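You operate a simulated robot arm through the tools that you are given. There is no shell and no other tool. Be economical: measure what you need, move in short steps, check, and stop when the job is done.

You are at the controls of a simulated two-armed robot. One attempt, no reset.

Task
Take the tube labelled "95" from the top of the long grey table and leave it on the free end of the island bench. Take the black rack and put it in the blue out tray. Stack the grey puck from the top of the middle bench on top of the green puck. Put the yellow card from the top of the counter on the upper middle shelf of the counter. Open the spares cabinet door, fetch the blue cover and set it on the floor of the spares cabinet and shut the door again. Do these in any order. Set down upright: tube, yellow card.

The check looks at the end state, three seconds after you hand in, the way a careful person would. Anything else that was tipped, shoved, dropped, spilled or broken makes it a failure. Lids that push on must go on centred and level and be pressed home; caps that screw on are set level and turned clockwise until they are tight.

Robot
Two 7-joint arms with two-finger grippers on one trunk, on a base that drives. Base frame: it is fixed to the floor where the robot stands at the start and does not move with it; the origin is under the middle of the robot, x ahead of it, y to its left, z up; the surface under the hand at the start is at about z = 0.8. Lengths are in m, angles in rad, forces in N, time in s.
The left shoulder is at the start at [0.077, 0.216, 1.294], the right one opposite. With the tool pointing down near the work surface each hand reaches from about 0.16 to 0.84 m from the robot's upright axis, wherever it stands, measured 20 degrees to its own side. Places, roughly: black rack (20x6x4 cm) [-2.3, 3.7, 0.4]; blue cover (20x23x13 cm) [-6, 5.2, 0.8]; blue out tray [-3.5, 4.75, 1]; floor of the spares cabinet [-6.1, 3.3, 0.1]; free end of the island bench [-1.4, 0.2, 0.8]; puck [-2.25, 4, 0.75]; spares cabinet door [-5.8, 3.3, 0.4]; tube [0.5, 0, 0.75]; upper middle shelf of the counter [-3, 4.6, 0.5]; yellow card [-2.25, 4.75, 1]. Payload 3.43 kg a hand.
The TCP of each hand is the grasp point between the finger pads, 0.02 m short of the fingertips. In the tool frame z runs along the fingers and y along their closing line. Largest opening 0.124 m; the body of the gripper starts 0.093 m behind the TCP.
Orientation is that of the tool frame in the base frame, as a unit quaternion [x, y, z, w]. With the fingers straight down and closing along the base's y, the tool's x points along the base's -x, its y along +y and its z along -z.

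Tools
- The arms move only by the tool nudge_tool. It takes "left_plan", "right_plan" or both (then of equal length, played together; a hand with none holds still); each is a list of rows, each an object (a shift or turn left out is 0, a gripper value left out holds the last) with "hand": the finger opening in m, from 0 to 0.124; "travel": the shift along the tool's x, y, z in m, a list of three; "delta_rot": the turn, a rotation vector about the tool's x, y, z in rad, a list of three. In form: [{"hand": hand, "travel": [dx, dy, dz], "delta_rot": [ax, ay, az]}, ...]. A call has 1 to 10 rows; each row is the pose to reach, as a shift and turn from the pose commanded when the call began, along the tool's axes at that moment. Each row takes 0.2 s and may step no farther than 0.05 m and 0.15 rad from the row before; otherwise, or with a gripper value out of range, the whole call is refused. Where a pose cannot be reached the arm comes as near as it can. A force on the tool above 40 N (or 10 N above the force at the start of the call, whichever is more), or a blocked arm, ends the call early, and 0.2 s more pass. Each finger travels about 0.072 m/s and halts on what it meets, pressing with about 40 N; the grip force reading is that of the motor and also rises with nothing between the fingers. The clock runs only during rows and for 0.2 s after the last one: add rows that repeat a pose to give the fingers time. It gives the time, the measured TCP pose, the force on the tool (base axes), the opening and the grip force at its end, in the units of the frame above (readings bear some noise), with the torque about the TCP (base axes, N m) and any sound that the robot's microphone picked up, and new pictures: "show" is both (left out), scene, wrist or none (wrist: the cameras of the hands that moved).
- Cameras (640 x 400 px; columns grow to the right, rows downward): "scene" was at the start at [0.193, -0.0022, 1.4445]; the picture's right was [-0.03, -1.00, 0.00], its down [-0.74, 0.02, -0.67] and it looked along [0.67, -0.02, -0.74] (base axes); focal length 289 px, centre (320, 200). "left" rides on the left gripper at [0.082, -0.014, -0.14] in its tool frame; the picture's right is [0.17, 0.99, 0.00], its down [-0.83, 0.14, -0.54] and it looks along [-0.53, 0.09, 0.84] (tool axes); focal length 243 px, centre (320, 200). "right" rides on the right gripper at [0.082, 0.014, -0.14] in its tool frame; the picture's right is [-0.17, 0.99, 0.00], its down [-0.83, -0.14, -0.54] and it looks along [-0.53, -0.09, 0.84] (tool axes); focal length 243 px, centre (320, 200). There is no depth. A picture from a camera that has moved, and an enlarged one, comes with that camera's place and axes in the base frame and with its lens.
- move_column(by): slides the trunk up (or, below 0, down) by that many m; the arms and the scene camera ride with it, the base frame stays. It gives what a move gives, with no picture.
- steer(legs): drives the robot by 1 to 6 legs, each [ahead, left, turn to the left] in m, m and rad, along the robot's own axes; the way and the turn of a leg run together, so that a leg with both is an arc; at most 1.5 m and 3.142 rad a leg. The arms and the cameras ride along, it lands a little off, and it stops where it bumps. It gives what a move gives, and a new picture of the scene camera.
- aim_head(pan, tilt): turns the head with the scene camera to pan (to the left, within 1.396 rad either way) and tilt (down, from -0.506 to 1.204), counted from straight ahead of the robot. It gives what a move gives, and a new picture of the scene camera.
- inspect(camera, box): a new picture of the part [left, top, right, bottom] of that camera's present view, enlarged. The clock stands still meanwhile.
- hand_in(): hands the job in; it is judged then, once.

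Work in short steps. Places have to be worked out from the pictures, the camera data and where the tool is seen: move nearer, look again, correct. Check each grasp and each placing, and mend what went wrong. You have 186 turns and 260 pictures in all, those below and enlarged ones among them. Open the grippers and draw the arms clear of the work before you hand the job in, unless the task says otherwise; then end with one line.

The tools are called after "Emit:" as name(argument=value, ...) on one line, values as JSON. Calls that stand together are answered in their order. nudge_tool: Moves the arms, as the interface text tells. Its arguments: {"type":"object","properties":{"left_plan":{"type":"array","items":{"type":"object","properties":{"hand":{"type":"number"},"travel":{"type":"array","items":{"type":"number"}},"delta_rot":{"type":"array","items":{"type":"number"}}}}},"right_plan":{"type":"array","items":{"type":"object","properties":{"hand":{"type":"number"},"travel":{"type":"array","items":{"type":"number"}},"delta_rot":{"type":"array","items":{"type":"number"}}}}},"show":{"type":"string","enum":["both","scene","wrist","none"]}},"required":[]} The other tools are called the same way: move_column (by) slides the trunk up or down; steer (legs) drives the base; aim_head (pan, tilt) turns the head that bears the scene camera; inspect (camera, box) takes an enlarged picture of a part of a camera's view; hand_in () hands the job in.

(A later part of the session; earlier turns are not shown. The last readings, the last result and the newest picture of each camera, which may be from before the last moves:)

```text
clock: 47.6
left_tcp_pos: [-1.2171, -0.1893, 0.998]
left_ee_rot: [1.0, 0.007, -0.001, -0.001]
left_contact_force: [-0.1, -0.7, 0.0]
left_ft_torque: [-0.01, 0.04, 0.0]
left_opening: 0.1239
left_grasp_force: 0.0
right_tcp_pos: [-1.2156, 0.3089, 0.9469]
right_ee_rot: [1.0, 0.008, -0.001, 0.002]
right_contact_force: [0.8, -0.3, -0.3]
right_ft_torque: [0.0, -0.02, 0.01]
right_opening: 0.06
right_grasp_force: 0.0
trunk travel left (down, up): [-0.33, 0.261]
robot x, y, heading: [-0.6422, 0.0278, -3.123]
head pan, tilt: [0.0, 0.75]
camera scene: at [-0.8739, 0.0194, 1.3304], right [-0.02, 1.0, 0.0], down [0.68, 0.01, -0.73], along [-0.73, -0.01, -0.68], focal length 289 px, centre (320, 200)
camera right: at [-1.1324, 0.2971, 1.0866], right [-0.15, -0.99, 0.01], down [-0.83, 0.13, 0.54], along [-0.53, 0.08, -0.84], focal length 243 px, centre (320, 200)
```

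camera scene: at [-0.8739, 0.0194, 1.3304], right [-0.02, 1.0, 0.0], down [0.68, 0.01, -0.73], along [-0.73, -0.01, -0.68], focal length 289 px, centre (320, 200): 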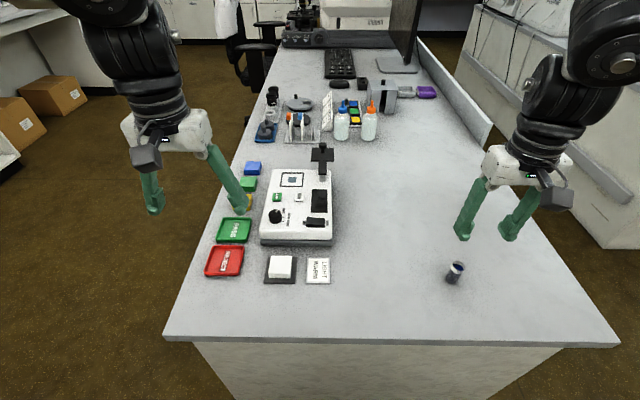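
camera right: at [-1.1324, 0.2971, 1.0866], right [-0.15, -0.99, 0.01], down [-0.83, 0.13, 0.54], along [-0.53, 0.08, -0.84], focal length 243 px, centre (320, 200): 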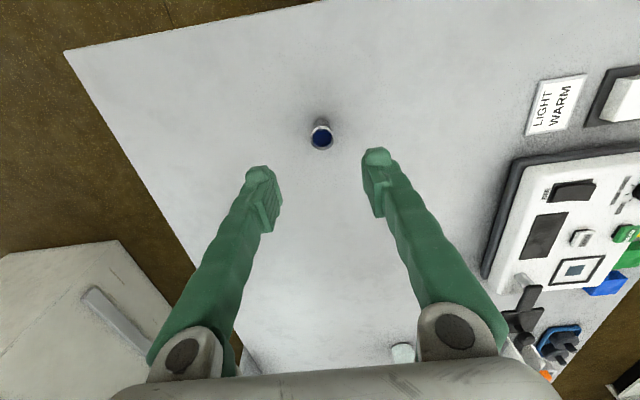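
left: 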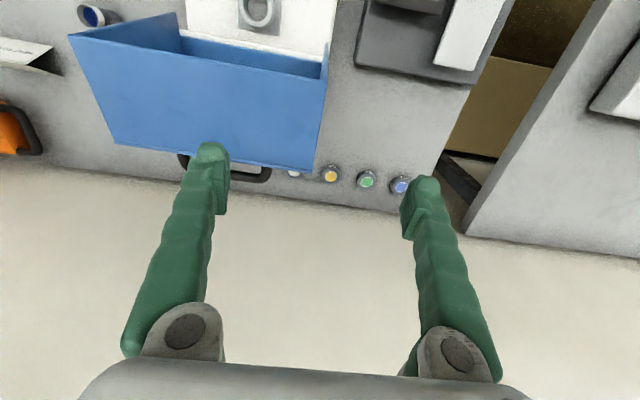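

The tube stands upright. I back away and turn right to face along +y to head for the middle bench and counter.

Emit:
steer(legs=[[-0.4, 0, 0], [0, 0, -1.35], [1.4, 0, 0]])

Emit:
aim_head(pan=0.3, tilt=0.3)

```text
clock: 63.3
left_tcp_pos: [-0.8788, 1.9068, 0.9979]
left_ee_rot: [0.779, -0.628, 0.0, -0.001]
left_contact_force: [-0.3, -0.4, 0.7]
left_ft_torque: [0.02, 0.0, 0.0]
left_opening: 0.124
left_grasp_force: 0.0
right_tcp_pos: [-0.3905, 2.0045, 0.9461]
right_ee_rot: [0.779, -0.626, -0.003, 0.001]
right_contact_force: [-0.3, 0.3, -0.7]
right_ft_torque: [0.02, 0.01, 0.0]
right_opening: 0.0599
right_grasp_force: 0.1
trunk travel left (down, up): [-0.33, 0.261]
robot x, y, heading: [-0.5553, 1.3873, 1.788]
head pan, tilt: [0.0, 0.75]
camera scene: at [-0.6085, 1.6085, 1.3302], right [0.98, 0.21, 0.0], down [0.15, -0.67, -0.73], along [-0.16, 0.71, -0.68], focal length 289 px, centre (320, 200)
```

scene: 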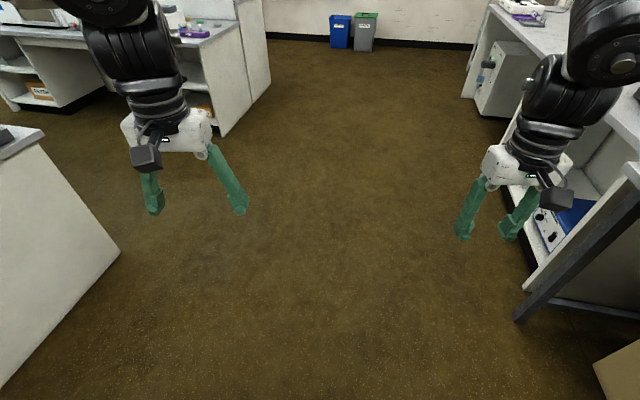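

```text
clock: 64.2
left_tcp_pos: [-0.8787, 1.9072, 0.9984]
left_ee_rot: [0.779, -0.628, 0.0, 0.0]
left_contact_force: [0.4, -0.4, -0.1]
left_ft_torque: [-0.02, 0.0, 0.0]
left_opening: 0.124
left_grasp_force: 0.1
right_tcp_pos: [-0.3901, 2.0047, 0.947]
right_ee_rot: [0.779, -0.627, -0.002, 0.001]
right_contact_force: [0.2, 0.8, -0.2]
right_ft_torque: [0.03, 0.01, -0.02]
right_opening: 0.0598
right_grasp_force: 0.1
trunk travel left (down, up): [-0.33, 0.261]
robot x, y, heading: [-0.5536, 1.3805, 1.784]
head pan, tilt: [0.3, 0.3]
camera scene: at [-0.6367, 1.6088, 1.3705], right [0.87, 0.49, 0.0], down [0.15, -0.26, -0.95], along [-0.47, 0.83, -0.3], focal length 289 px, centre (320, 200)
```

scene: 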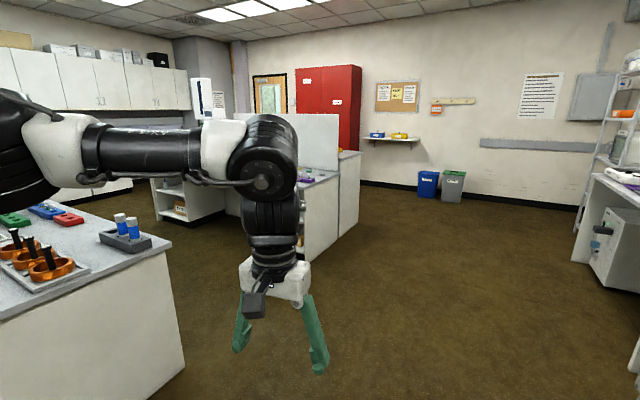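

The middle bench with counter behind lies ahead-left. I drive forward 1.4 m into the aisle and look left.

Emit:
steer(legs=[[1.4, 0, 0]])

Emit:
aim_head(pan=0.75, tilt=0.45)

```text
clock: 72.9
left_tcp_pos: [-1.1379, 3.294, 0.9986]
left_ee_rot: [0.768, -0.641, 0.0, 0.0]
left_contact_force: [0.0, -0.4, -0.9]
left_ft_torque: [-0.02, 0.02, 0.02]
left_opening: 0.124
left_grasp_force: 0.2
right_tcp_pos: [-0.6467, 3.3758, 0.9469]
right_ee_rot: [0.768, -0.64, -0.001, 0.001]
right_contact_force: [0.3, -0.2, 0.0]
right_ft_torque: [0.02, -0.03, -0.02]
right_opening: 0.0601
right_grasp_force: 0.0
trunk travel left (down, up): [-0.33, 0.261]
robot x, y, heading: [-0.8325, 2.7596, 1.75]
head pan, tilt: [0.3, 0.3]
camera scene: at [-0.9068, 2.9886, 1.3706], right [0.89, 0.46, 0.0], down [0.14, -0.26, -0.96], along [-0.44, 0.85, -0.3], focal length 289 px, centre (320, 200)
```

scene: 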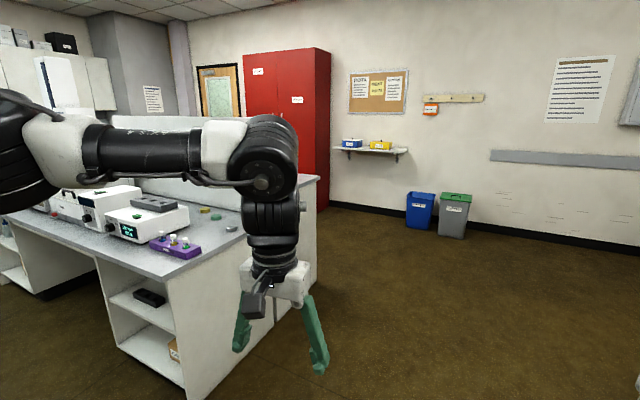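

```text
clock: 73.8
left_tcp_pos: [-1.1379, 3.2954, 0.9976]
left_ee_rot: [0.767, -0.641, 0.0, 0.001]
left_contact_force: [-1.0, 0.1, -0.1]
left_ft_torque: [0.0, 0.01, -0.03]
left_opening: 0.1239
left_grasp_force: 0.0
right_tcp_pos: [-0.6471, 3.3759, 0.9453]
right_ee_rot: [0.768, -0.64, -0.003, 0.001]
right_contact_force: [-0.2, -0.3, 0.1]
right_ft_torque: [0.02, 0.02, -0.02]
right_opening: 0.06
right_grasp_force: 0.1
trunk travel left (down, up): [-0.33, 0.261]
robot x, y, heading: [-0.8333, 2.7609, 1.753]
head pan, tilt: [0.75, 0.45]
camera scene: at [-0.9373, 2.9608, 1.3567], right [0.6, 0.8, 0.0], down [0.35, -0.26, -0.9], along [-0.72, 0.54, -0.43], focal length 289 px, centre (320, 200)
```

scene: 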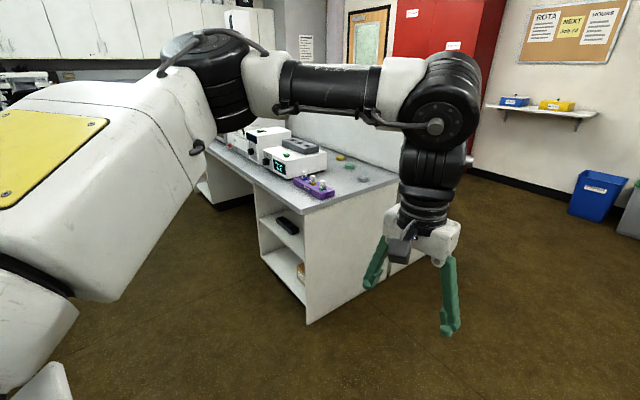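

I enlarge the middle bench: black rack on its shelf, pucks on its top right.

Emit:
inspect(camera="scene", box=[200, 110, 400, 330])

```text
1.82 times, centred on (300, 220) of scene
camera zoom: at [-0.9373, 2.9608, 1.3567], right [0.6, 0.8, 0.0], down [0.35, -0.26, -0.9], along [-0.72, 0.54, -0.43], focal length 526 px, centre (356, 164)
```

zoom: 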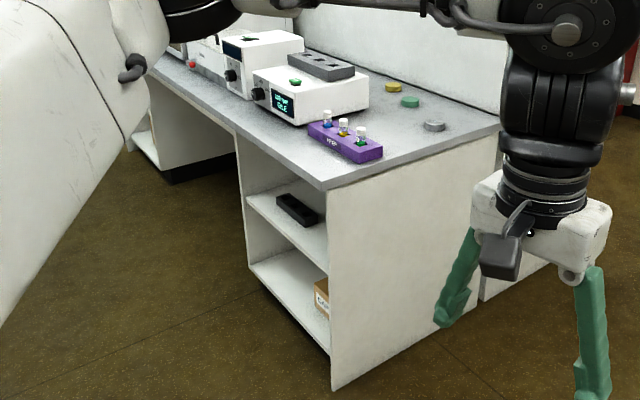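

I plan to reach the pucks from the bench's east end facing -x: turn left to heading π, then strafe right about 1.1 m.

Emit:
steer(legs=[[0, 0, 1.39], [0, -1.1, 0]])

Emit:
aim_head(pan=-0.1, tilt=0.6)

```text
clock: 93.6
left_tcp_pos: [-1.4067, 3.6809, 0.9989]
left_ee_rot: [1.0, -0.006, 0.0, 0.0]
left_contact_force: [0.2, 0.3, 0.2]
left_ft_torque: [-0.03, 0.02, -0.01]
left_opening: 0.1239
left_grasp_force: 0.0
right_tcp_pos: [-1.3931, 4.1781, 0.9474]
right_ee_rot: [1.0, -0.006, -0.001, 0.002]
right_contact_force: [0.2, -0.5, 0.5]
right_ft_torque: [0.01, 0.0, 0.0]
right_opening: 0.0599
right_grasp_force: 0.0
trunk travel left (down, up): [-0.33, 0.261]
robot x, y, heading: [-0.8194, 3.8785, 3.132]
head pan, tilt: [0.75, 0.45]
camera scene: at [-1.044, 3.8175, 1.3566], right [-0.67, 0.74, 0.0], down [0.32, 0.29, -0.9], along [-0.66, -0.61, -0.44], focal length 289 px, centre (320, 200)
```

scene: 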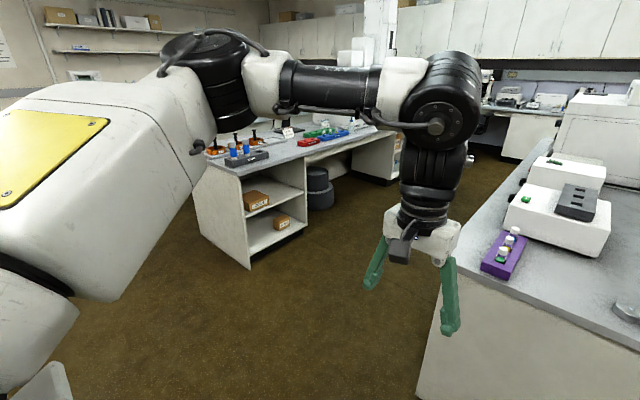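

```text
clock: 94.8
left_tcp_pos: [-1.4067, 3.6802, 0.9977]
left_ee_rot: [1.0, -0.005, 0.0, -0.001]
left_contact_force: [0.2, -0.1, -0.7]
left_ft_torque: [0.01, 0.02, 0.01]
left_opening: 0.1242
left_grasp_force: 0.1
right_tcp_pos: [-1.3928, 4.1778, 0.9463]
right_ee_rot: [1.0, -0.005, -0.001, 0.003]
right_contact_force: [0.4, -0.2, 0.0]
right_ft_torque: [0.0, 0.0, -0.01]
right_opening: 0.0599
right_grasp_force: 0.0
trunk travel left (down, up): [-0.33, 0.261]
robot x, y, heading: [-0.826, 3.8798, 3.131]
head pan, tilt: [-0.099, 0.6]
camera scene: at [-1.0641, 3.8891, 1.3431], right [0.11, 0.99, 0.0], down [0.56, -0.06, -0.83], along [-0.82, 0.09, -0.56], focal length 289 px, centre (320, 200)
```

scene: 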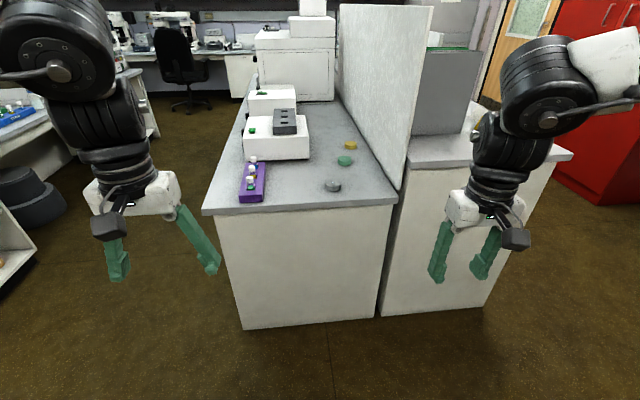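

The grey puck is near [-1.99, 4.04], the green near [-2.20, 4.12], and a tall panel stands at y ≈ 4.30. I drive ahead 0.62 and 0.06 left, keeping the right arm clear of the panel.

Emit:
steer(legs=[[0.3, 0.07, 0.01], [0.32, 0, 0]])

```text
clock: 99.3
left_tcp_pos: [-2.0256, 3.5998, 0.9977]
left_ee_rot: [1.0, 0.001, 0.001, 0.0]
left_contact_force: [0.1, 0.7, 0.2]
left_ft_torque: [0.0, 0.02, -0.01]
left_opening: 0.1238
left_grasp_force: 0.1
right_tcp_pos: [-2.0189, 4.0984, 0.9475]
right_ee_rot: [1.0, 0.002, -0.001, 0.002]
right_contact_force: [-0.1, 0.7, -0.2]
right_ft_torque: [-0.02, 0.0, 0.03]
right_opening: 0.0602
right_grasp_force: 0.1
trunk travel left (down, up): [-0.33, 0.261]
robot x, y, heading: [-1.4449, 3.8101, -3.137]
head pan, tilt: [-0.099, 0.6]
camera scene: at [-1.6859, 3.8146, 1.3431], right [0.09, 1.0, 0.0], down [0.56, -0.05, -0.83], along [-0.82, 0.08, -0.56], focal length 289 px, centre (320, 200)
```

scene: 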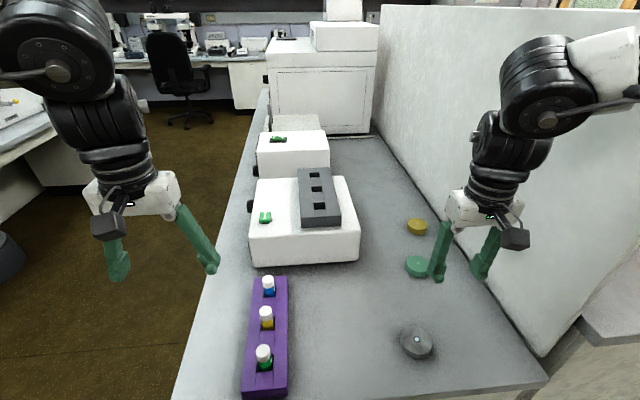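

The pucks are right below. I enlarge to see their shape.

Emit:
inspect(camera="scene", box=[360, 200, 500, 380])

Emit:
inspect(camera="right", box=[0, 0, 640, 400])

```text
2.22 times, centred on (430, 290) of scene
camera zoom: at [-1.6859, 3.8146, 1.3431], right [0.09, 1.0, 0.0], down [0.56, -0.05, -0.83], along [-0.82, 0.08, -0.56], focal length 642 px, centre (76, 0)
```

zoom: 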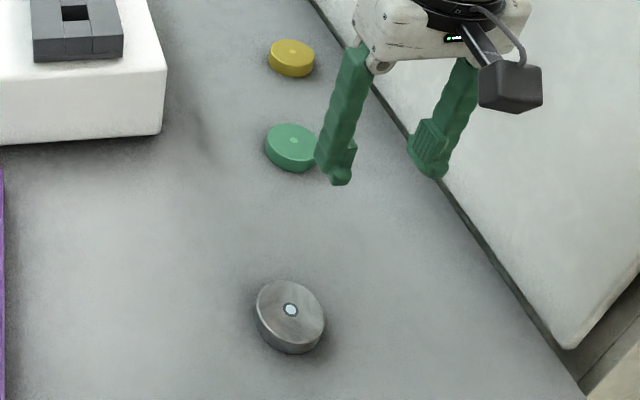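

```text
1.00 times, centred on (320, 200) of right (not enlarged: the box is as wide or as high as the picture)
camera zoom: at [-1.9367, 4.0858, 1.086], right [-0.16, -0.99, 0.01], down [-0.83, 0.14, 0.54], along [-0.53, 0.08, -0.84], focal length 243 px, centre (320, 200)
```

zoom: 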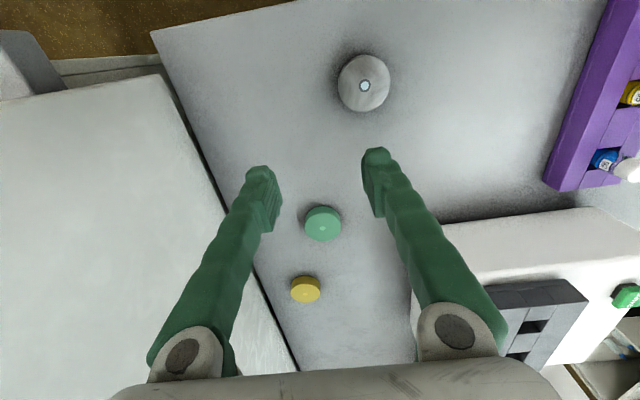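

Both pucks are about 6 cm across. I move the right hand over the grey one at [-1.988, 4.044], opening 0.09, down to z ≈ 0.85.

Emit:
nudge_tool(right_plan=[{"hand": 0.09, "travel": [0.015, 0.03, 0]}, {"travel": [0.031, 0.054, 0.0]}, {"travel": [0.031, 0.054, 0.05]}, {"travel": [0.031, 0.054, 0.1]}], show="wrist")

```text
clock: 100.3
left_tcp_pos: [-2.0266, 3.6008, 0.9972]
left_ee_rot: [1.0, 0.001, -0.001, 0.0]
left_contact_force: [-0.4, -0.2, 0.3]
left_ft_torque: [-0.02, -0.03, 0.01]
left_opening: 0.124
left_grasp_force: 0.1
right_tcp_pos: [-1.9904, 4.0455, 0.8473]
right_ee_rot: [1.0, 0.002, -0.001, 0.004]
right_contact_force: [-0.7, -0.7, -0.3]
right_ft_torque: [-0.02, -0.01, -0.02]
right_opening: 0.09
right_grasp_force: 0.1
trunk travel left (down, up): [-0.33, 0.261]
robot x, y, heading: [-1.4447, 3.8087, -3.14]
head pan, tilt: [-0.099, 0.6]
camera right: at [-1.9066, 4.0326, 0.987], right [-0.16, -0.99, 0.01], down [-0.83, 0.14, 0.54], along [-0.53, 0.08, -0.84], focal length 243 px, centre (320, 200)
```

right: 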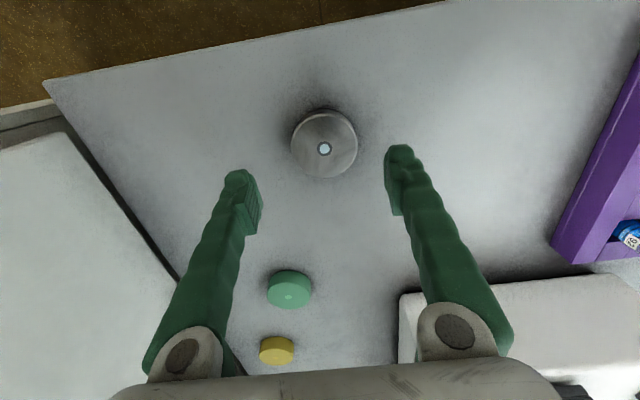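

Aligned to within a few mm. I descend to z ≈ 0.777 and close.

Emit:
nudge_tool(right_plan=[{"travel": [0.002, 0.004, 0.04]}, {"travel": [0.002, 0.004, 0.06]}, {"travel": [0.002, 0.004, 0.07]}, {"travel": [0.002, 0.004, 0.07], "hand": 0.03}, {"travel": [0.002, 0.004, 0.07]}, {"travel": [0.002, 0.004, 0.07]}], show="wrist")

```text
clock: 101.6
left_tcp_pos: [-2.0247, 3.6014, 0.9974]
left_ee_rot: [1.0, 0.001, -0.001, 0.0]
left_contact_force: [0.5, 0.2, -0.2]
left_ft_torque: [0.02, 0.0, 0.04]
left_opening: 0.1239
left_grasp_force: 0.0
right_tcp_pos: [-1.9852, 4.0435, 0.7803]
right_ee_rot: [1.0, 0.0, -0.004, 0.001]
right_contact_force: [4.3, 0.7, 9.2]
right_ft_torque: [0.31, -0.05, -0.18]
right_opening: 0.059
right_grasp_force: 40.0
trunk travel left (down, up): [-0.33, 0.261]
robot x, y, heading: [-1.4451, 3.8076, -3.137]
head pan, tilt: [-0.099, 0.6]
stopped in row 6 (right hand): the force on the tool passed its limit at 43 N (the readings are from after the stop); the commanded pose is now the measured one
camera right: at [-1.9018, 4.0291, 0.9191], right [-0.17, -0.99, 0.0], down [-0.83, 0.14, 0.54], along [-0.54, 0.09, -0.84], focal length 243 px, centre (320, 200)
```

right: 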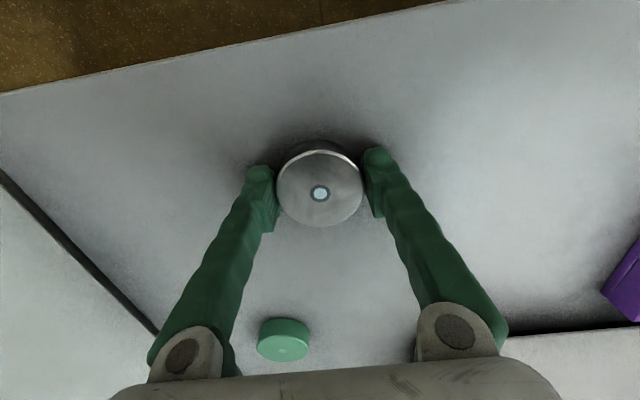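

Gripped (0.059). I lift 0.1 and move partway toward the green puck.

Emit:
nudge_tool(right_plan=[{"travel": [0, 0, -0.03]}, {"travel": [0, 0, -0.07]}, {"travel": [0, 0, -0.1]}, {"travel": [-0.04, -0.02, -0.1]}, {"travel": [-0.08, -0.04, -0.1]}, {"travel": [-0.12, -0.06, -0.1]}, {"travel": [-0.14, -0.074, -0.1]}])

```text
clock: 103.2
left_tcp_pos: [-2.0209, 3.5941, 0.9972]
left_ee_rot: [1.0, 0.002, -0.003, -0.003]
left_contact_force: [0.3, 0.0, 0.3]
left_ft_torque: [-0.01, 0.0, -0.01]
left_opening: 0.1239
left_grasp_force: 0.1
right_tcp_pos: [-2.0957, 4.1063, 0.881]
right_ee_rot: [1.0, 0.004, -0.002, -0.002]
right_contact_force: [-0.6, -0.2, -4.6]
right_ft_torque: [0.0, 0.02, 0.0]
right_opening: 0.0591
right_grasp_force: 40.0
right hand out of reach, approached as far as the arm can: row 6, 7
trunk travel left (down, up): [-0.33, 0.261]
robot x, y, heading: [-1.4453, 3.8091, -3.144]
head pan, tilt: [-0.099, 0.6]
camera scene: at [-1.6793, 3.8052, 1.3437], right [0.09, 1.0, 0.01], down [0.56, -0.05, -0.83], along [-0.82, 0.08, -0.56], focal length 289 px, centre (320, 200)
camera right: at [-2.0125, 4.0918, 1.0205], right [-0.16, -0.99, -0.01], down [-0.83, 0.13, 0.54], along [-0.53, 0.09, -0.84], focal length 243 px, centre (320, 200)
```

scene: 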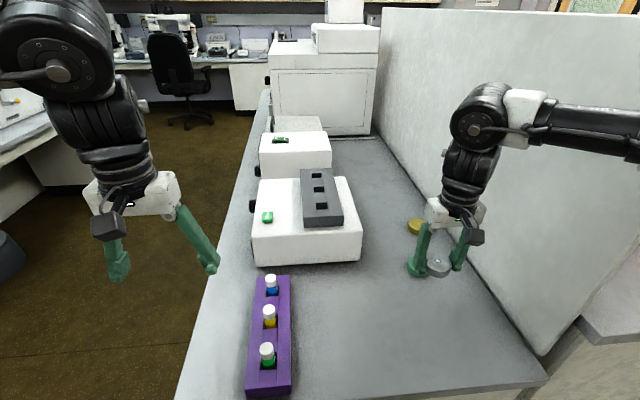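
right: 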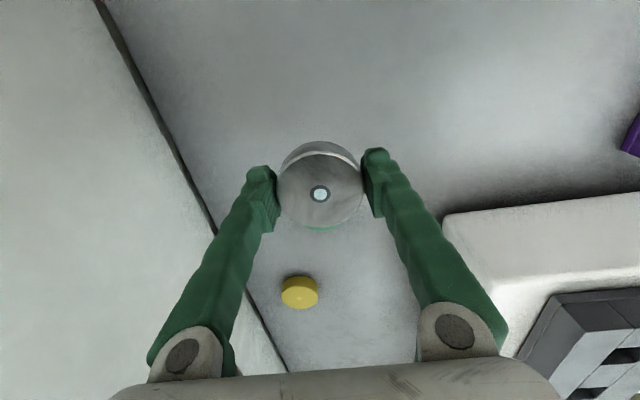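

The arm stops short at x = -2.096. Raising the trunk should let the forearm slope downward and reach farther, so I raise it 0.1 and retry.

Emit:
move_column(by=0.1)

Emit:
nudge_tool(right_plan=[{"travel": [-0.02, 0, 0.03]}, {"travel": [-0.04, -0.005, 0.06]}, {"travel": [-0.06, -0.01, 0.09]}, {"travel": [-0.08, -0.014, 0.09]}, {"travel": [-0.08, -0.014, 0.09]}])

```text
clock: 104.5
left_tcp_pos: [-2.0258, 3.6022, 1.0976]
left_ee_rot: [1.0, 0.001, 0.0, 0.001]
left_contact_force: [-0.7, 0.1, -1.8]
left_ft_torque: [-0.01, 0.0, 0.01]
left_opening: 0.1241
left_grasp_force: 0.1
right_tcp_pos: [-2.1089, 4.1153, 1.0143]
right_ee_rot: [0.999, 0.0, -0.037, 0.004]
right_contact_force: [-1.0, -0.4, -5.5]
right_ft_torque: [-0.01, -0.06, -0.03]
right_opening: 0.0587
right_grasp_force: 40.1
trunk travel left (down, up): [-0.43, 0.161]
robot x, y, heading: [-1.449, 3.8114, -3.14]
head pan, tilt: [-0.099, 0.6]
```

```text
clock: 105.7
left_tcp_pos: [-2.0172, 3.5904, 1.0993]
left_ee_rot: [1.0, 0.002, -0.005, -0.005]
left_contact_force: [-0.7, -0.6, 1.1]
left_ft_torque: [0.0, 0.0, 0.02]
left_opening: 0.1238
left_grasp_force: 0.1
right_tcp_pos: [-2.129, 4.1395, 0.9383]
right_ee_rot: [0.999, 0.003, -0.04, -0.001]
right_contact_force: [0.0, -0.2, -4.6]
right_ft_torque: [0.02, 0.0, -0.02]
right_opening: 0.0587
right_grasp_force: 39.9
right hand out of reach, approached as far as the arm can: row 1, 2, 3, 4, 5
trunk travel left (down, up): [-0.43, 0.161]
robot x, y, heading: [-1.4429, 3.8076, -3.134]
head pan, tilt: [-0.099, 0.6]
camera scene: at [-1.6504, 3.8004, 1.4442], right [0.09, 1.0, 0.01], down [0.56, -0.04, -0.83], along [-0.83, 0.08, -0.56], focal length 289 px, centre (320, 200)
camera right: at [-2.0351, 4.1261, 1.072], right [-0.16, -0.99, 0.01], down [-0.79, 0.13, 0.6], along [-0.6, 0.09, -0.8], focal length 243 px, centre (320, 200)
```

scene: 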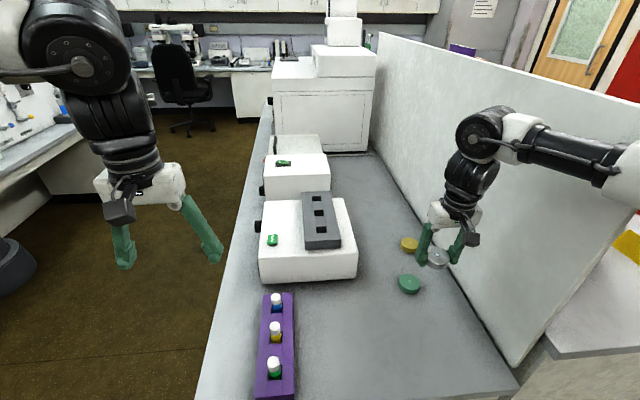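
right: 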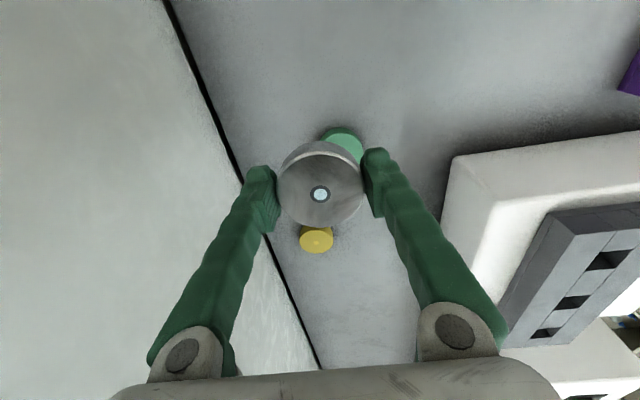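

The body is being pushed back slightly and the hand tilted: the right elbow seems to press against the tall panel. I draw the right hand back toward the robot and away from the panel first.

Emit:
nudge_tool(right_plan=[{"travel": [0.03, 0.02, 0]}, {"travel": [0.06, 0.04, 0]}, {"travel": [0.1, 0.06, 0.0]}, {"travel": [0.14, 0.085, 0.0]}, {"travel": [0.14, 0.085, 0.0]}])

```text
clock: 106.9
left_tcp_pos: [-2.0274, 3.6042, 1.0979]
left_ee_rot: [1.0, 0.001, 0.001, 0.001]
left_contact_force: [0.6, 0.5, -0.1]
left_ft_torque: [0.01, 0.0, -0.02]
left_opening: 0.1238
left_grasp_force: 0.1
right_tcp_pos: [-1.9977, 4.0668, 0.9227]
right_ee_rot: [0.999, 0.0, -0.036, 0.004]
right_contact_force: [-0.6, 1.1, -4.1]
right_ft_torque: [-0.06, -0.02, 0.0]
right_opening: 0.0588
right_grasp_force: 40.0
trunk travel left (down, up): [-0.43, 0.161]
robot x, y, heading: [-1.4442, 3.811, -3.138]
head pan, tilt: [-0.099, 0.6]
camera scene: at [-1.6629, 3.8173, 1.4426], right [0.09, 1.0, 0.0], down [0.56, -0.05, -0.82], along [-0.82, 0.08, -0.57], focal length 289 px, centre (320, 200)
camera right: at [-1.9054, 4.0542, 1.0561], right [-0.16, -0.99, 0.02], down [-0.79, 0.14, 0.6], along [-0.59, 0.08, -0.8], focal length 243 px, centre (320, 200)
```

scene: 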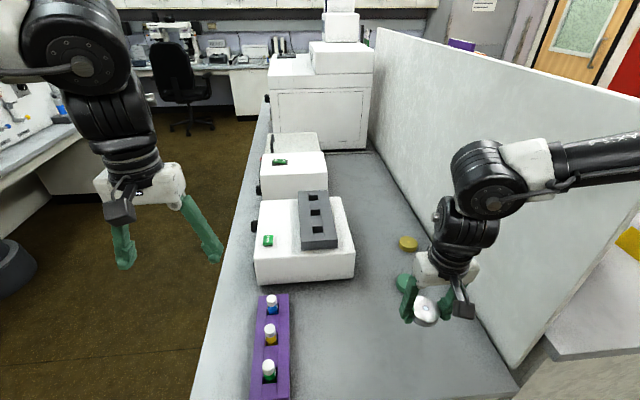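
right: 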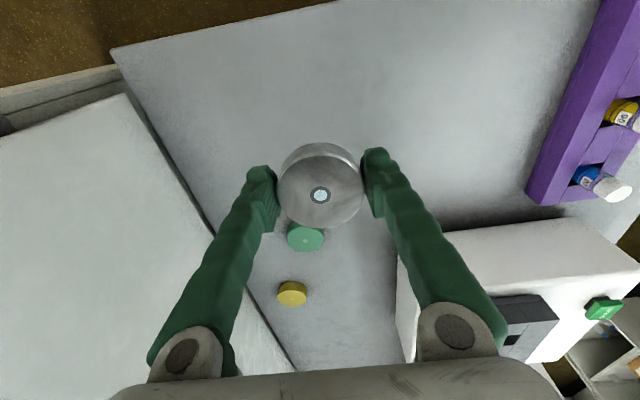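

Free again. I correct the 0.07 rad tilt and lower toward the bench to set the puck down for a left-hand regrasp.

Emit:
nudge_tool(right_plan=[{"travel": [0.02, 0.02, 0.0], "delta_rot": [0, 0.036, 0]}, {"travel": [0.03, 0.025, 0.04], "delta_rot": [0, 0.072, 0]}, {"travel": [0.03, 0.025, 0.08], "delta_rot": [0, 0.072, 0]}], show="none")

```text
clock: 107.7
left_tcp_pos: [-2.0268, 3.6021, 1.0975]
left_ee_rot: [1.0, 0.002, 0.0, 0.0]
left_contact_force: [-0.5, -0.2, 0.5]
left_ft_torque: [-0.03, -0.01, 0.01]
left_opening: 0.1239
left_grasp_force: 0.1
right_tcp_pos: [-1.9729, 4.0428, 0.8396]
right_ee_rot: [1.0, 0.001, -0.001, 0.004]
right_contact_force: [0.2, -0.2, -3.4]
right_ft_torque: [-0.04, -0.01, 0.05]
right_opening: 0.0586
right_grasp_force: 39.9
trunk travel left (down, up): [-0.43, 0.161]
robot x, y, heading: [-1.4435, 3.806, -3.137]
head pan, tilt: [-0.099, 0.6]
```

Level now. I lower to the bench slowly.

Emit:
nudge_tool(right_plan=[{"travel": [0, 0, 0.03]}, {"travel": [0, 0, 0.05]}, {"travel": [0, 0, 0.054]}, {"travel": [0, 0, 0.057]}, {"travel": [0, 0, 0.06]}, {"travel": [0, 0, 0.063]}], show="none")

```text
clock: 109.1
left_tcp_pos: [-2.026, 3.6029, 1.0982]
left_ee_rot: [1.0, 0.001, 0.0, 0.0]
left_contact_force: [-0.6, 0.1, 0.5]
left_ft_torque: [0.0, -0.01, -0.01]
left_opening: 0.1239
left_grasp_force: 0.1
right_tcp_pos: [-1.9674, 4.056, 0.7831]
right_ee_rot: [1.0, 0.001, -0.001, 0.004]
right_contact_force: [-0.2, 0.3, -5.1]
right_ft_torque: [0.0, -0.02, 0.01]
right_opening: 0.0585
right_grasp_force: 39.9
right hand out of reach, approached as far as the arm can: row 1, 2, 3, 4, 5, 6
trunk travel left (down, up): [-0.43, 0.161]
robot x, y, heading: [-1.4454, 3.8103, -3.137]
head pan, tilt: [-0.099, 0.6]
```

Still hanging, near the limit; I lower the trunk a few mm to touch down.

Emit:
move_column(by=-0.004)

```text
clock: 109.7
left_tcp_pos: [-2.0254, 3.6015, 1.0939]
left_ee_rot: [1.0, 0.001, 0.0, 0.0]
left_contact_force: [-0.1, -0.1, 0.0]
left_ft_torque: [0.02, -0.03, 0.01]
left_opening: 0.1241
left_grasp_force: 0.1
right_tcp_pos: [-1.9673, 4.0553, 0.7805]
right_ee_rot: [1.0, 0.001, -0.001, 0.002]
right_contact_force: [3.2, 0.7, 3.1]
right_ft_torque: [0.23, -0.11, -0.1]
right_opening: 0.0588
right_grasp_force: 39.7
trunk travel left (down, up): [-0.426, 0.165]
robot x, y, heading: [-1.4413, 3.8094, -3.134]
head pan, tilt: [-0.099, 0.6]
```

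Contact with the bench. I open and lift the right hand, drawing it back.

Emit:
nudge_tool(right_plan=[{"hand": 0.09}, {}, {"travel": [0, 0, -0.04]}, {"travel": [0, 0, -0.08]}, {"travel": [0.03, 0, -0.12]}, {"travel": [0.06, 0, -0.16]}, {"travel": [0.1, -0.02, -0.18]}, {"travel": [0.14, -0.04, -0.19]}])

```text
clock: 111.5
left_tcp_pos: [-2.0239, 3.602, 1.0969]
left_ee_rot: [1.0, 0.002, -0.001, 0.0]
left_contact_force: [1.2, 0.2, -0.4]
left_ft_torque: [-0.04, 0.04, 0.02]
left_opening: 0.1241
left_grasp_force: 0.1
right_tcp_pos: [-1.8472, 4.1249, 0.9702]
right_ee_rot: [1.0, 0.002, -0.002, 0.003]
right_contact_force: [-0.3, 0.3, 0.3]
right_ft_torque: [0.01, 0.06, 0.0]
right_opening: 0.0901
right_grasp_force: 0.0
right hand out of reach, approached as far as the arm can: row 7, 8
trunk travel left (down, up): [-0.426, 0.165]
robot x, y, heading: [-1.4414, 3.8085, -3.138]
head pan, tilt: [-0.099, 0.6]
camera scene: at [-1.6597, 3.816, 1.4391], right [0.09, 1.0, 0.0], down [0.56, -0.05, -0.83], along [-0.82, 0.08, -0.56], focal length 289 px, centre (320, 200)
camera right: at [-1.7648, 4.1115, 1.1096], right [-0.16, -0.99, 0.01], down [-0.83, 0.14, 0.54], along [-0.53, 0.08, -0.84], focal length 243 px, centre (320, 200)
```

scene: 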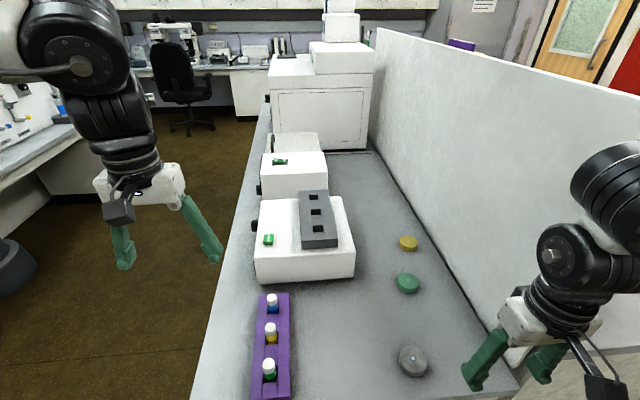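
right: 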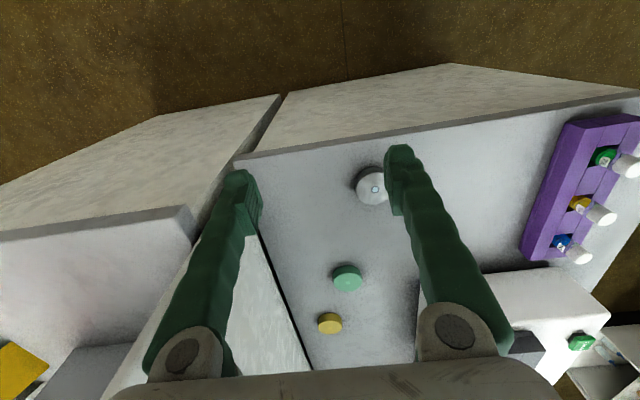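

The grey puck sits flat at about [-1.97, 4.05]. I rotate the robot right by 0.5 and shift +y so the left arm, whose elbow stays clear of the panel, can reach both pucks.

Emit:
steer(legs=[[0, 0, -0.51], [0.093, -0.166, 0]])

Emit:
aim_head(pan=0.25, tilt=0.75)

```text
clock: 116.2
left_tcp_pos: [-2.0539, 4.0995, 1.0933]
left_ee_rot: [0.968, -0.252, 0.0, 0.0]
left_contact_force: [-0.1, 0.0, 0.5]
left_ft_torque: [-0.01, 0.02, -0.02]
left_opening: 0.1241
left_grasp_force: 0.0
right_tcp_pos: [-1.6454, 4.4694, 0.9674]
right_ee_rot: [0.968, -0.252, -0.002, 0.003]
right_contact_force: [0.1, -0.4, 0.5]
right_ft_torque: [0.03, 0.04, 0.0]
right_opening: 0.0898
right_grasp_force: 0.0
trunk travel left (down, up): [-0.426, 0.165]
robot x, y, heading: [-1.4463, 3.9959, 2.633]
head pan, tilt: [-0.099, 0.6]
camera scene: at [-1.6335, 4.1064, 1.4387], right [0.57, 0.82, 0.0], down [0.46, -0.32, -0.83], along [-0.68, 0.47, -0.56], focal length 289 px, centre (320, 200)
```

scene: 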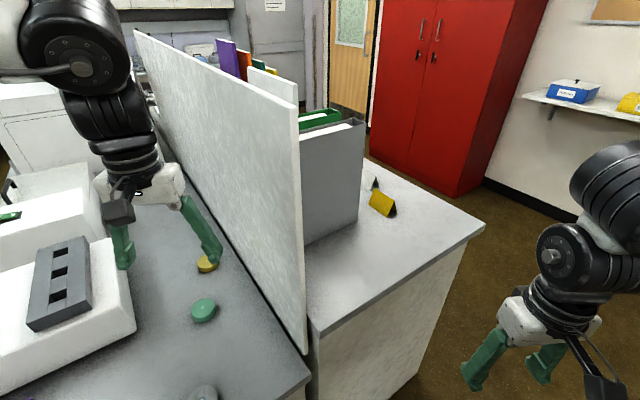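

```text
clock: 117.0
left_tcp_pos: [-2.0541, 4.0996, 1.0941]
left_ee_rot: [0.968, -0.251, 0.0, 0.0]
left_contact_force: [0.7, -0.3, -0.7]
left_ft_torque: [-0.01, -0.01, 0.03]
left_opening: 0.1241
left_grasp_force: 0.1
right_tcp_pos: [-1.6447, 4.4683, 0.9691]
right_ee_rot: [0.968, -0.252, -0.001, 0.003]
right_contact_force: [0.3, -0.5, 0.4]
right_ft_torque: [-0.01, 0.03, -0.02]
right_opening: 0.0901
right_grasp_force: 0.0
trunk travel left (down, up): [-0.426, 0.165]
robot x, y, heading: [-1.4451, 3.9941, 2.635]
head pan, tilt: [0.25, 0.75]
camera scene: at [-1.641, 4.0775, 1.4258], right [0.26, 0.97, 0.0], down [0.66, -0.17, -0.73], along [-0.71, 0.19, -0.68], focal length 289 px, centre (320, 200)
```

scene: 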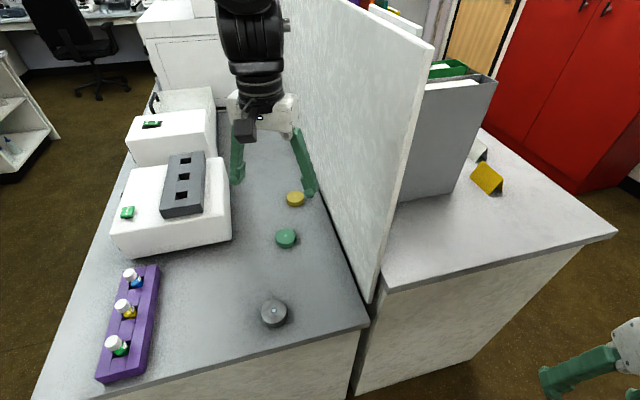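

Clear view now: grey at [-1.972, 4.055], green near [-2.19, 4.122]. I move the left hand over the grey puck and down to z ≈ 0.87.

Emit:
nudge_tool(left_plan=[{"hand": 0.09, "travel": [0.045, 0, 0.01]}, {"travel": [0.09, 0, 0.02]}, {"travel": [0.092, 0, 0.07]}, {"travel": [0.092, 0, 0.12]}, {"travel": [0.092, 0, 0.17]}, {"travel": [0.092, 0, 0.22]}], show="wrist")

```text
clock: 118.4
left_tcp_pos: [-1.9766, 4.0552, 0.873]
left_ee_rot: [0.968, -0.251, 0.0, -0.002]
left_contact_force: [0.4, -0.1, 0.2]
left_ft_torque: [0.03, -0.02, -0.04]
left_opening: 0.0899
left_grasp_force: 0.1
left hand out of reach, approached as far as the arm can: row 2, 3, 4
right_tcp_pos: [-1.6461, 4.4689, 0.9688]
right_ee_rot: [0.968, -0.253, -0.001, 0.003]
right_contact_force: [0.3, 0.3, 0.4]
right_ft_torque: [-0.01, -0.04, 0.01]
right_opening: 0.0899
right_grasp_force: 0.1
trunk travel left (down, up): [-0.426, 0.165]
robot x, y, heading: [-1.4459, 3.9947, 2.632]
head pan, tilt: [0.25, 0.75]
camera left: at [-1.8976, 4.0261, 1.013], right [-0.34, -0.94, 0.0], down [-0.79, 0.28, 0.54], along [-0.51, 0.18, -0.84], focal length 243 px, centre (320, 200)
```

left: 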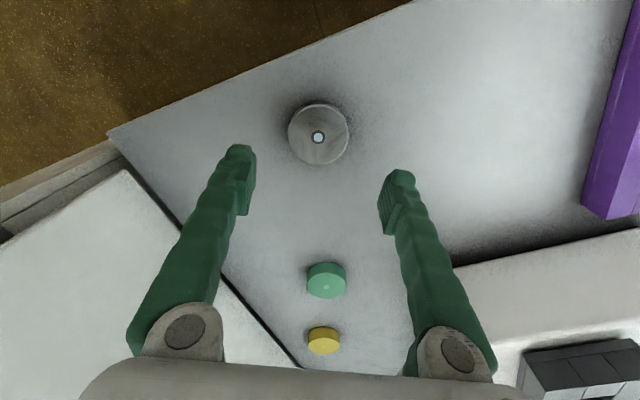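

Aligned within 6 mm; I descend to z ≈ 0.781 and grip gently in stages.

Emit:
nudge_tool(left_plan=[{"travel": [0.005, -0.001, 0.045]}, {"travel": [0.005, -0.001, 0.08]}, {"travel": [0.005, -0.001, 0.09]}, {"travel": [0.005, -0.001, 0.09], "hand": 0.03}, {"travel": [0.005, -0.001, 0.09]}, {"travel": [0.005, -0.001, 0.09]}], show="wrist")

```text
clock: 119.8
left_tcp_pos: [-1.9711, 4.0539, 0.784]
left_ee_rot: [0.968, -0.252, 0.0, 0.0]
left_contact_force: [0.2, 1.5, -0.7]
left_ft_torque: [0.06, 0.08, -0.02]
left_opening: 0.0591
left_grasp_force: 39.8
right_tcp_pos: [-1.6451, 4.4693, 0.9684]
right_ee_rot: [0.968, -0.251, -0.001, 0.004]
right_contact_force: [0.6, -0.2, -0.7]
right_ft_torque: [-0.02, -0.02, -0.02]
right_opening: 0.0901
right_grasp_force: 0.0
trunk travel left (down, up): [-0.426, 0.165]
robot x, y, heading: [-1.446, 3.9972, 2.637]
head pan, tilt: [0.25, 0.75]
camera left: at [-1.8917, 4.0252, 0.9236], right [-0.34, -0.94, 0.0], down [-0.79, 0.28, 0.54], along [-0.51, 0.18, -0.84], focal length 243 px, centre (320, 200)
```

left: 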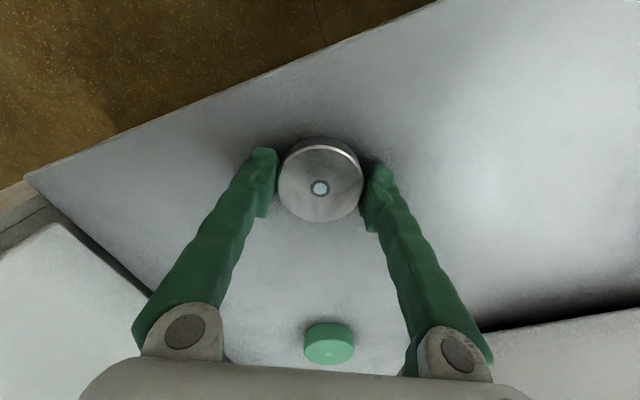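

Gripped. I lift 8 cm and carry toward the green puck.

Emit:
nudge_tool(left_plan=[{"travel": [0, 0, -0.04]}, {"travel": [0, 0, -0.08]}, {"travel": [-0.044, 0.009, -0.085]}, {"travel": [-0.088, 0.018, -0.085]}, {"travel": [-0.132, 0.027, -0.085]}, {"travel": [-0.176, 0.036, -0.085]}, {"travel": [-0.2, 0.042, -0.085]}, {"travel": [-0.219, 0.046, -0.085]}, {"travel": [-0.219, 0.046, -0.085]}])

```text
clock: 121.8
left_tcp_pos: [-2.1855, 4.1201, 0.8692]
left_ee_rot: [0.968, -0.251, -0.001, 0.0]
left_contact_force: [-0.7, -1.4, -4.0]
left_ft_torque: [0.0, 0.0, 0.0]
left_opening: 0.0587
left_grasp_force: 39.5
right_tcp_pos: [-1.6466, 4.469, 0.9699]
right_ee_rot: [0.968, -0.252, -0.001, 0.003]
right_contact_force: [0.1, -0.4, 0.0]
right_ft_torque: [0.05, 0.04, -0.01]
right_opening: 0.0897
right_grasp_force: 0.1
trunk travel left (down, up): [-0.426, 0.165]
robot x, y, heading: [-1.4453, 3.9951, 2.631]
head pan, tilt: [0.25, 0.75]
camera scene: at [-1.6415, 4.0772, 1.4257], right [0.25, 0.97, 0.0], down [0.66, -0.17, -0.73], along [-0.71, 0.19, -0.68], focal length 289 px, centre (320, 200)
camera left: at [-2.1062, 4.0908, 1.0084], right [-0.34, -0.94, 0.0], down [-0.79, 0.28, 0.54], along [-0.51, 0.18, -0.84], focal length 243 px, centre (320, 200)
```

scene: 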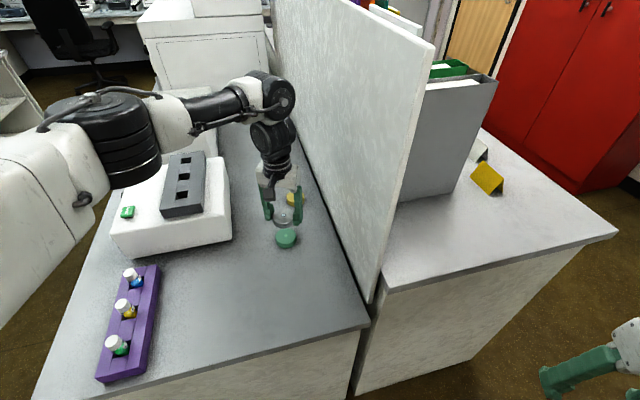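
left: 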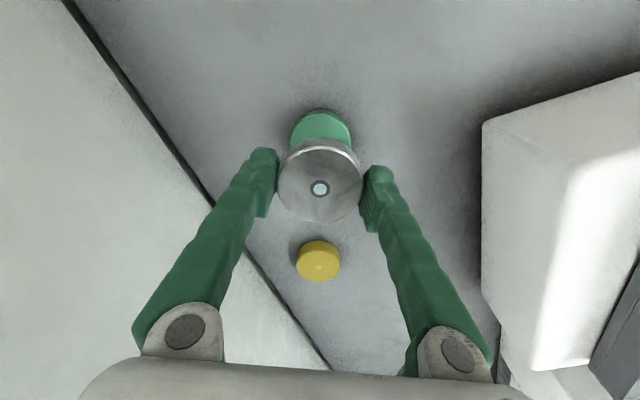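

Reached. I enlarge both views to refine the green puck's centre.

Emit:
inspect(camera="left", box=[260, 90, 380, 230])

Emit:
inspect(camera="scene", box=[240, 160, 340, 270])

```text
2.86 times, centred on (320, 160) of left
camera zoom: at [-2.1062, 4.0908, 1.0084], right [-0.34, -0.94, 0.0], down [-0.79, 0.28, 0.54], along [-0.51, 0.18, -0.84], focal length 693 px, centre (320, 314)
```

zoom: 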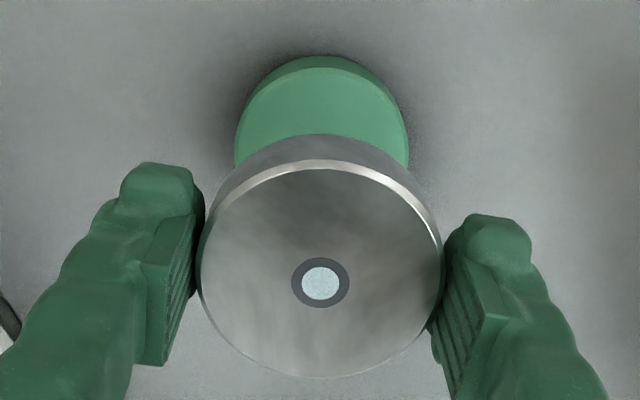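

```text
3.64 times, centred on (290, 215) of scene
camera zoom: at [-1.6415, 4.0772, 1.4257], right [0.25, 0.97, 0.0], down [0.66, -0.17, -0.73], along [-0.71, 0.19, -0.68], focal length 1051 px, centre (429, 146)
```

zoom: 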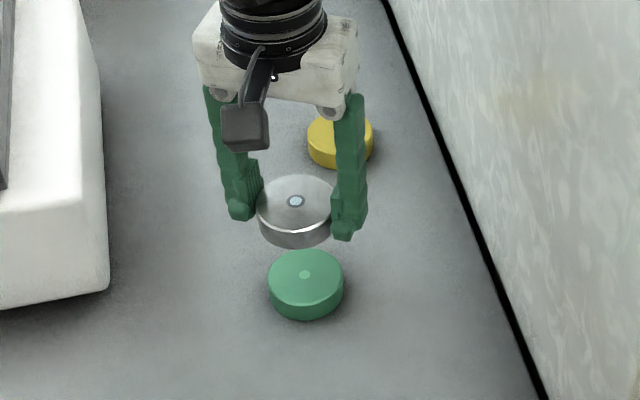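

The grey puck is within ~3 mm over the green one. I lower slowly until contact.

Emit:
nudge_tool(left_plan=[{"travel": [0.002, 0, 0.03]}, {"travel": [0.002, 0, 0.045]}, {"travel": [0.002, 0, 0.048]}, {"travel": [0.002, 0, 0.051]}, {"travel": [0.002, 0, 0.054]}, {"travel": [0.002, 0, 0.057]}, {"travel": [0.002, 0, 0.06]}], show="wrist")

```text
clock: 123.4
left_tcp_pos: [-2.1823, 4.1199, 0.8089]
left_ee_rot: [0.968, -0.252, 0.001, 0.0]
left_contact_force: [-0.2, 0.5, -4.8]
left_ft_torque: [0.0, -0.02, -0.02]
left_opening: 0.0589
left_grasp_force: 40.0
right_tcp_pos: [-1.6447, 4.4694, 0.9686]
right_ee_rot: [0.968, -0.253, 0.0, 0.003]
right_contact_force: [1.2, 0.4, -0.5]
right_ft_torque: [0.02, 0.0, 0.02]
right_opening: 0.0901
right_grasp_force: 0.1
trunk travel left (down, up): [-0.426, 0.165]
robot x, y, heading: [-1.4455, 3.9947, 2.636]
head pan, tilt: [0.25, 0.75]
camera left: at [-2.1025, 4.0905, 0.9481], right [-0.34, -0.94, 0.0], down [-0.79, 0.28, 0.54], along [-0.51, 0.18, -0.84], focal length 243 px, centre (320, 200)
```

left: 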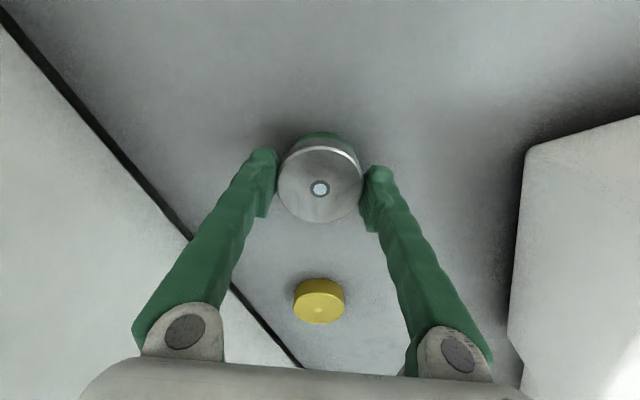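

No contact yet (weight still −4.8 N); I continue in 2 mm steps.

Emit:
nudge_tool(left_plan=[{"travel": [0, 0, 0.002]}, {"travel": [0, 0, 0.004]}, {"travel": [0, 0, 0.006]}], show="wrist")

```text
clock: 124.2
left_tcp_pos: [-2.1808, 4.1205, 0.8041]
left_ee_rot: [0.968, -0.251, -0.002, 0.0]
left_contact_force: [-2.7, -1.8, 12.6]
left_ft_torque: [-0.21, -0.21, -0.04]
left_opening: 0.0587
left_grasp_force: 40.0
right_tcp_pos: [-1.6441, 4.4695, 0.9705]
right_ee_rot: [0.968, -0.251, -0.002, 0.003]
right_contact_force: [0.0, -0.1, -0.1]
right_ft_torque: [0.0, 0.01, -0.02]
right_opening: 0.0902
right_grasp_force: 0.0
trunk travel left (down, up): [-0.426, 0.165]
robot x, y, heading: [-1.4493, 3.9951, 2.631]
head pan, tilt: [0.25, 0.75]
camera left: at [-2.1021, 4.0903, 0.9444], right [-0.34, -0.94, 0.0], down [-0.79, 0.28, 0.54], along [-0.51, 0.18, -0.84], focal length 243 px, centre (320, 200)
```

left: 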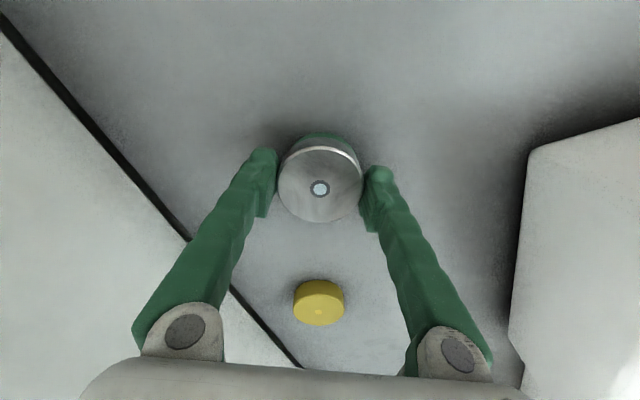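

Contact at TCP 0.804. I relax 1 mm, open and rise.

Emit:
nudge_tool(left_plan=[{"travel": [0, 0, -0.001]}, {"travel": [0, 0, -0.001], "hand": 0.085}, {"travel": [0, 0, -0.001]}, {"travel": [0, 0, -0.001]}, {"travel": [0, 0, -0.04]}, {"travel": [0, 0, -0.09]}, {"travel": [0, 0, -0.14]}, {"travel": [0.03, 0, -0.18]}, {"travel": [0.07, 0, -0.2]}, {"travel": [0.12, 0, -0.2]}])

```text
clock: 126.4
left_tcp_pos: [-2.0783, 4.0585, 1.0046]
left_ee_rot: [0.968, -0.251, 0.0, -0.001]
left_contact_force: [0.1, 0.1, -0.6]
left_ft_torque: [0.05, 0.01, -0.05]
left_opening: 0.0847
left_grasp_force: 0.0
right_tcp_pos: [-1.6442, 4.4683, 0.9705]
right_ee_rot: [0.968, -0.253, -0.002, 0.003]
right_contact_force: [0.0, 0.2, -0.5]
right_ft_torque: [0.02, 0.0, -0.02]
right_opening: 0.0898
right_grasp_force: 0.1
trunk travel left (down, up): [-0.426, 0.165]
robot x, y, heading: [-1.4482, 3.9965, 2.631]
head pan, tilt: [0.25, 0.75]
camera scene: at [-1.6404, 4.0759, 1.4259], right [0.26, 0.97, 0.0], down [0.66, -0.17, -0.73], along [-0.71, 0.19, -0.68], focal length 289 px, centre (320, 200)
camera left: at [-1.9981, 4.0289, 1.1442], right [-0.33, -0.94, 0.0], down [-0.79, 0.28, 0.54], along [-0.51, 0.18, -0.84], focal length 243 px, centre (320, 200)
```

scene: 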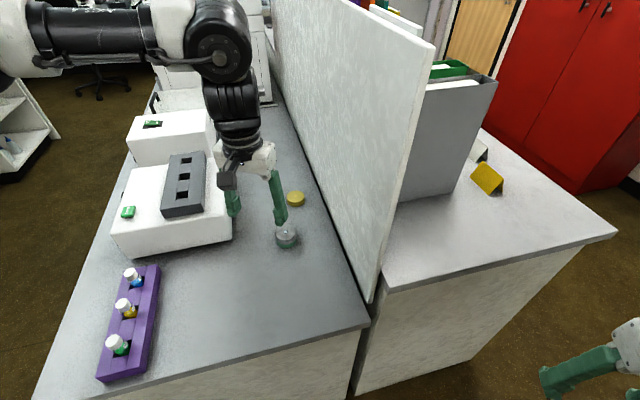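
left: 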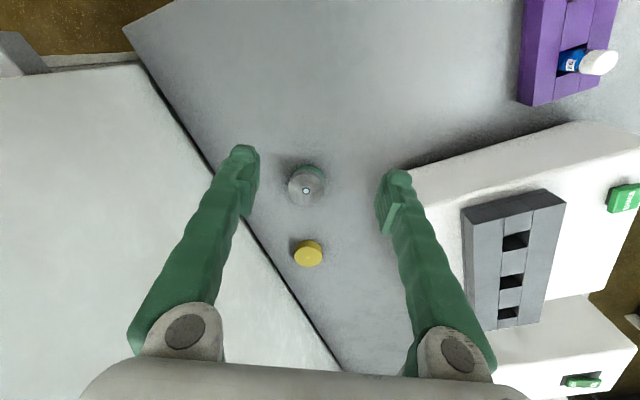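

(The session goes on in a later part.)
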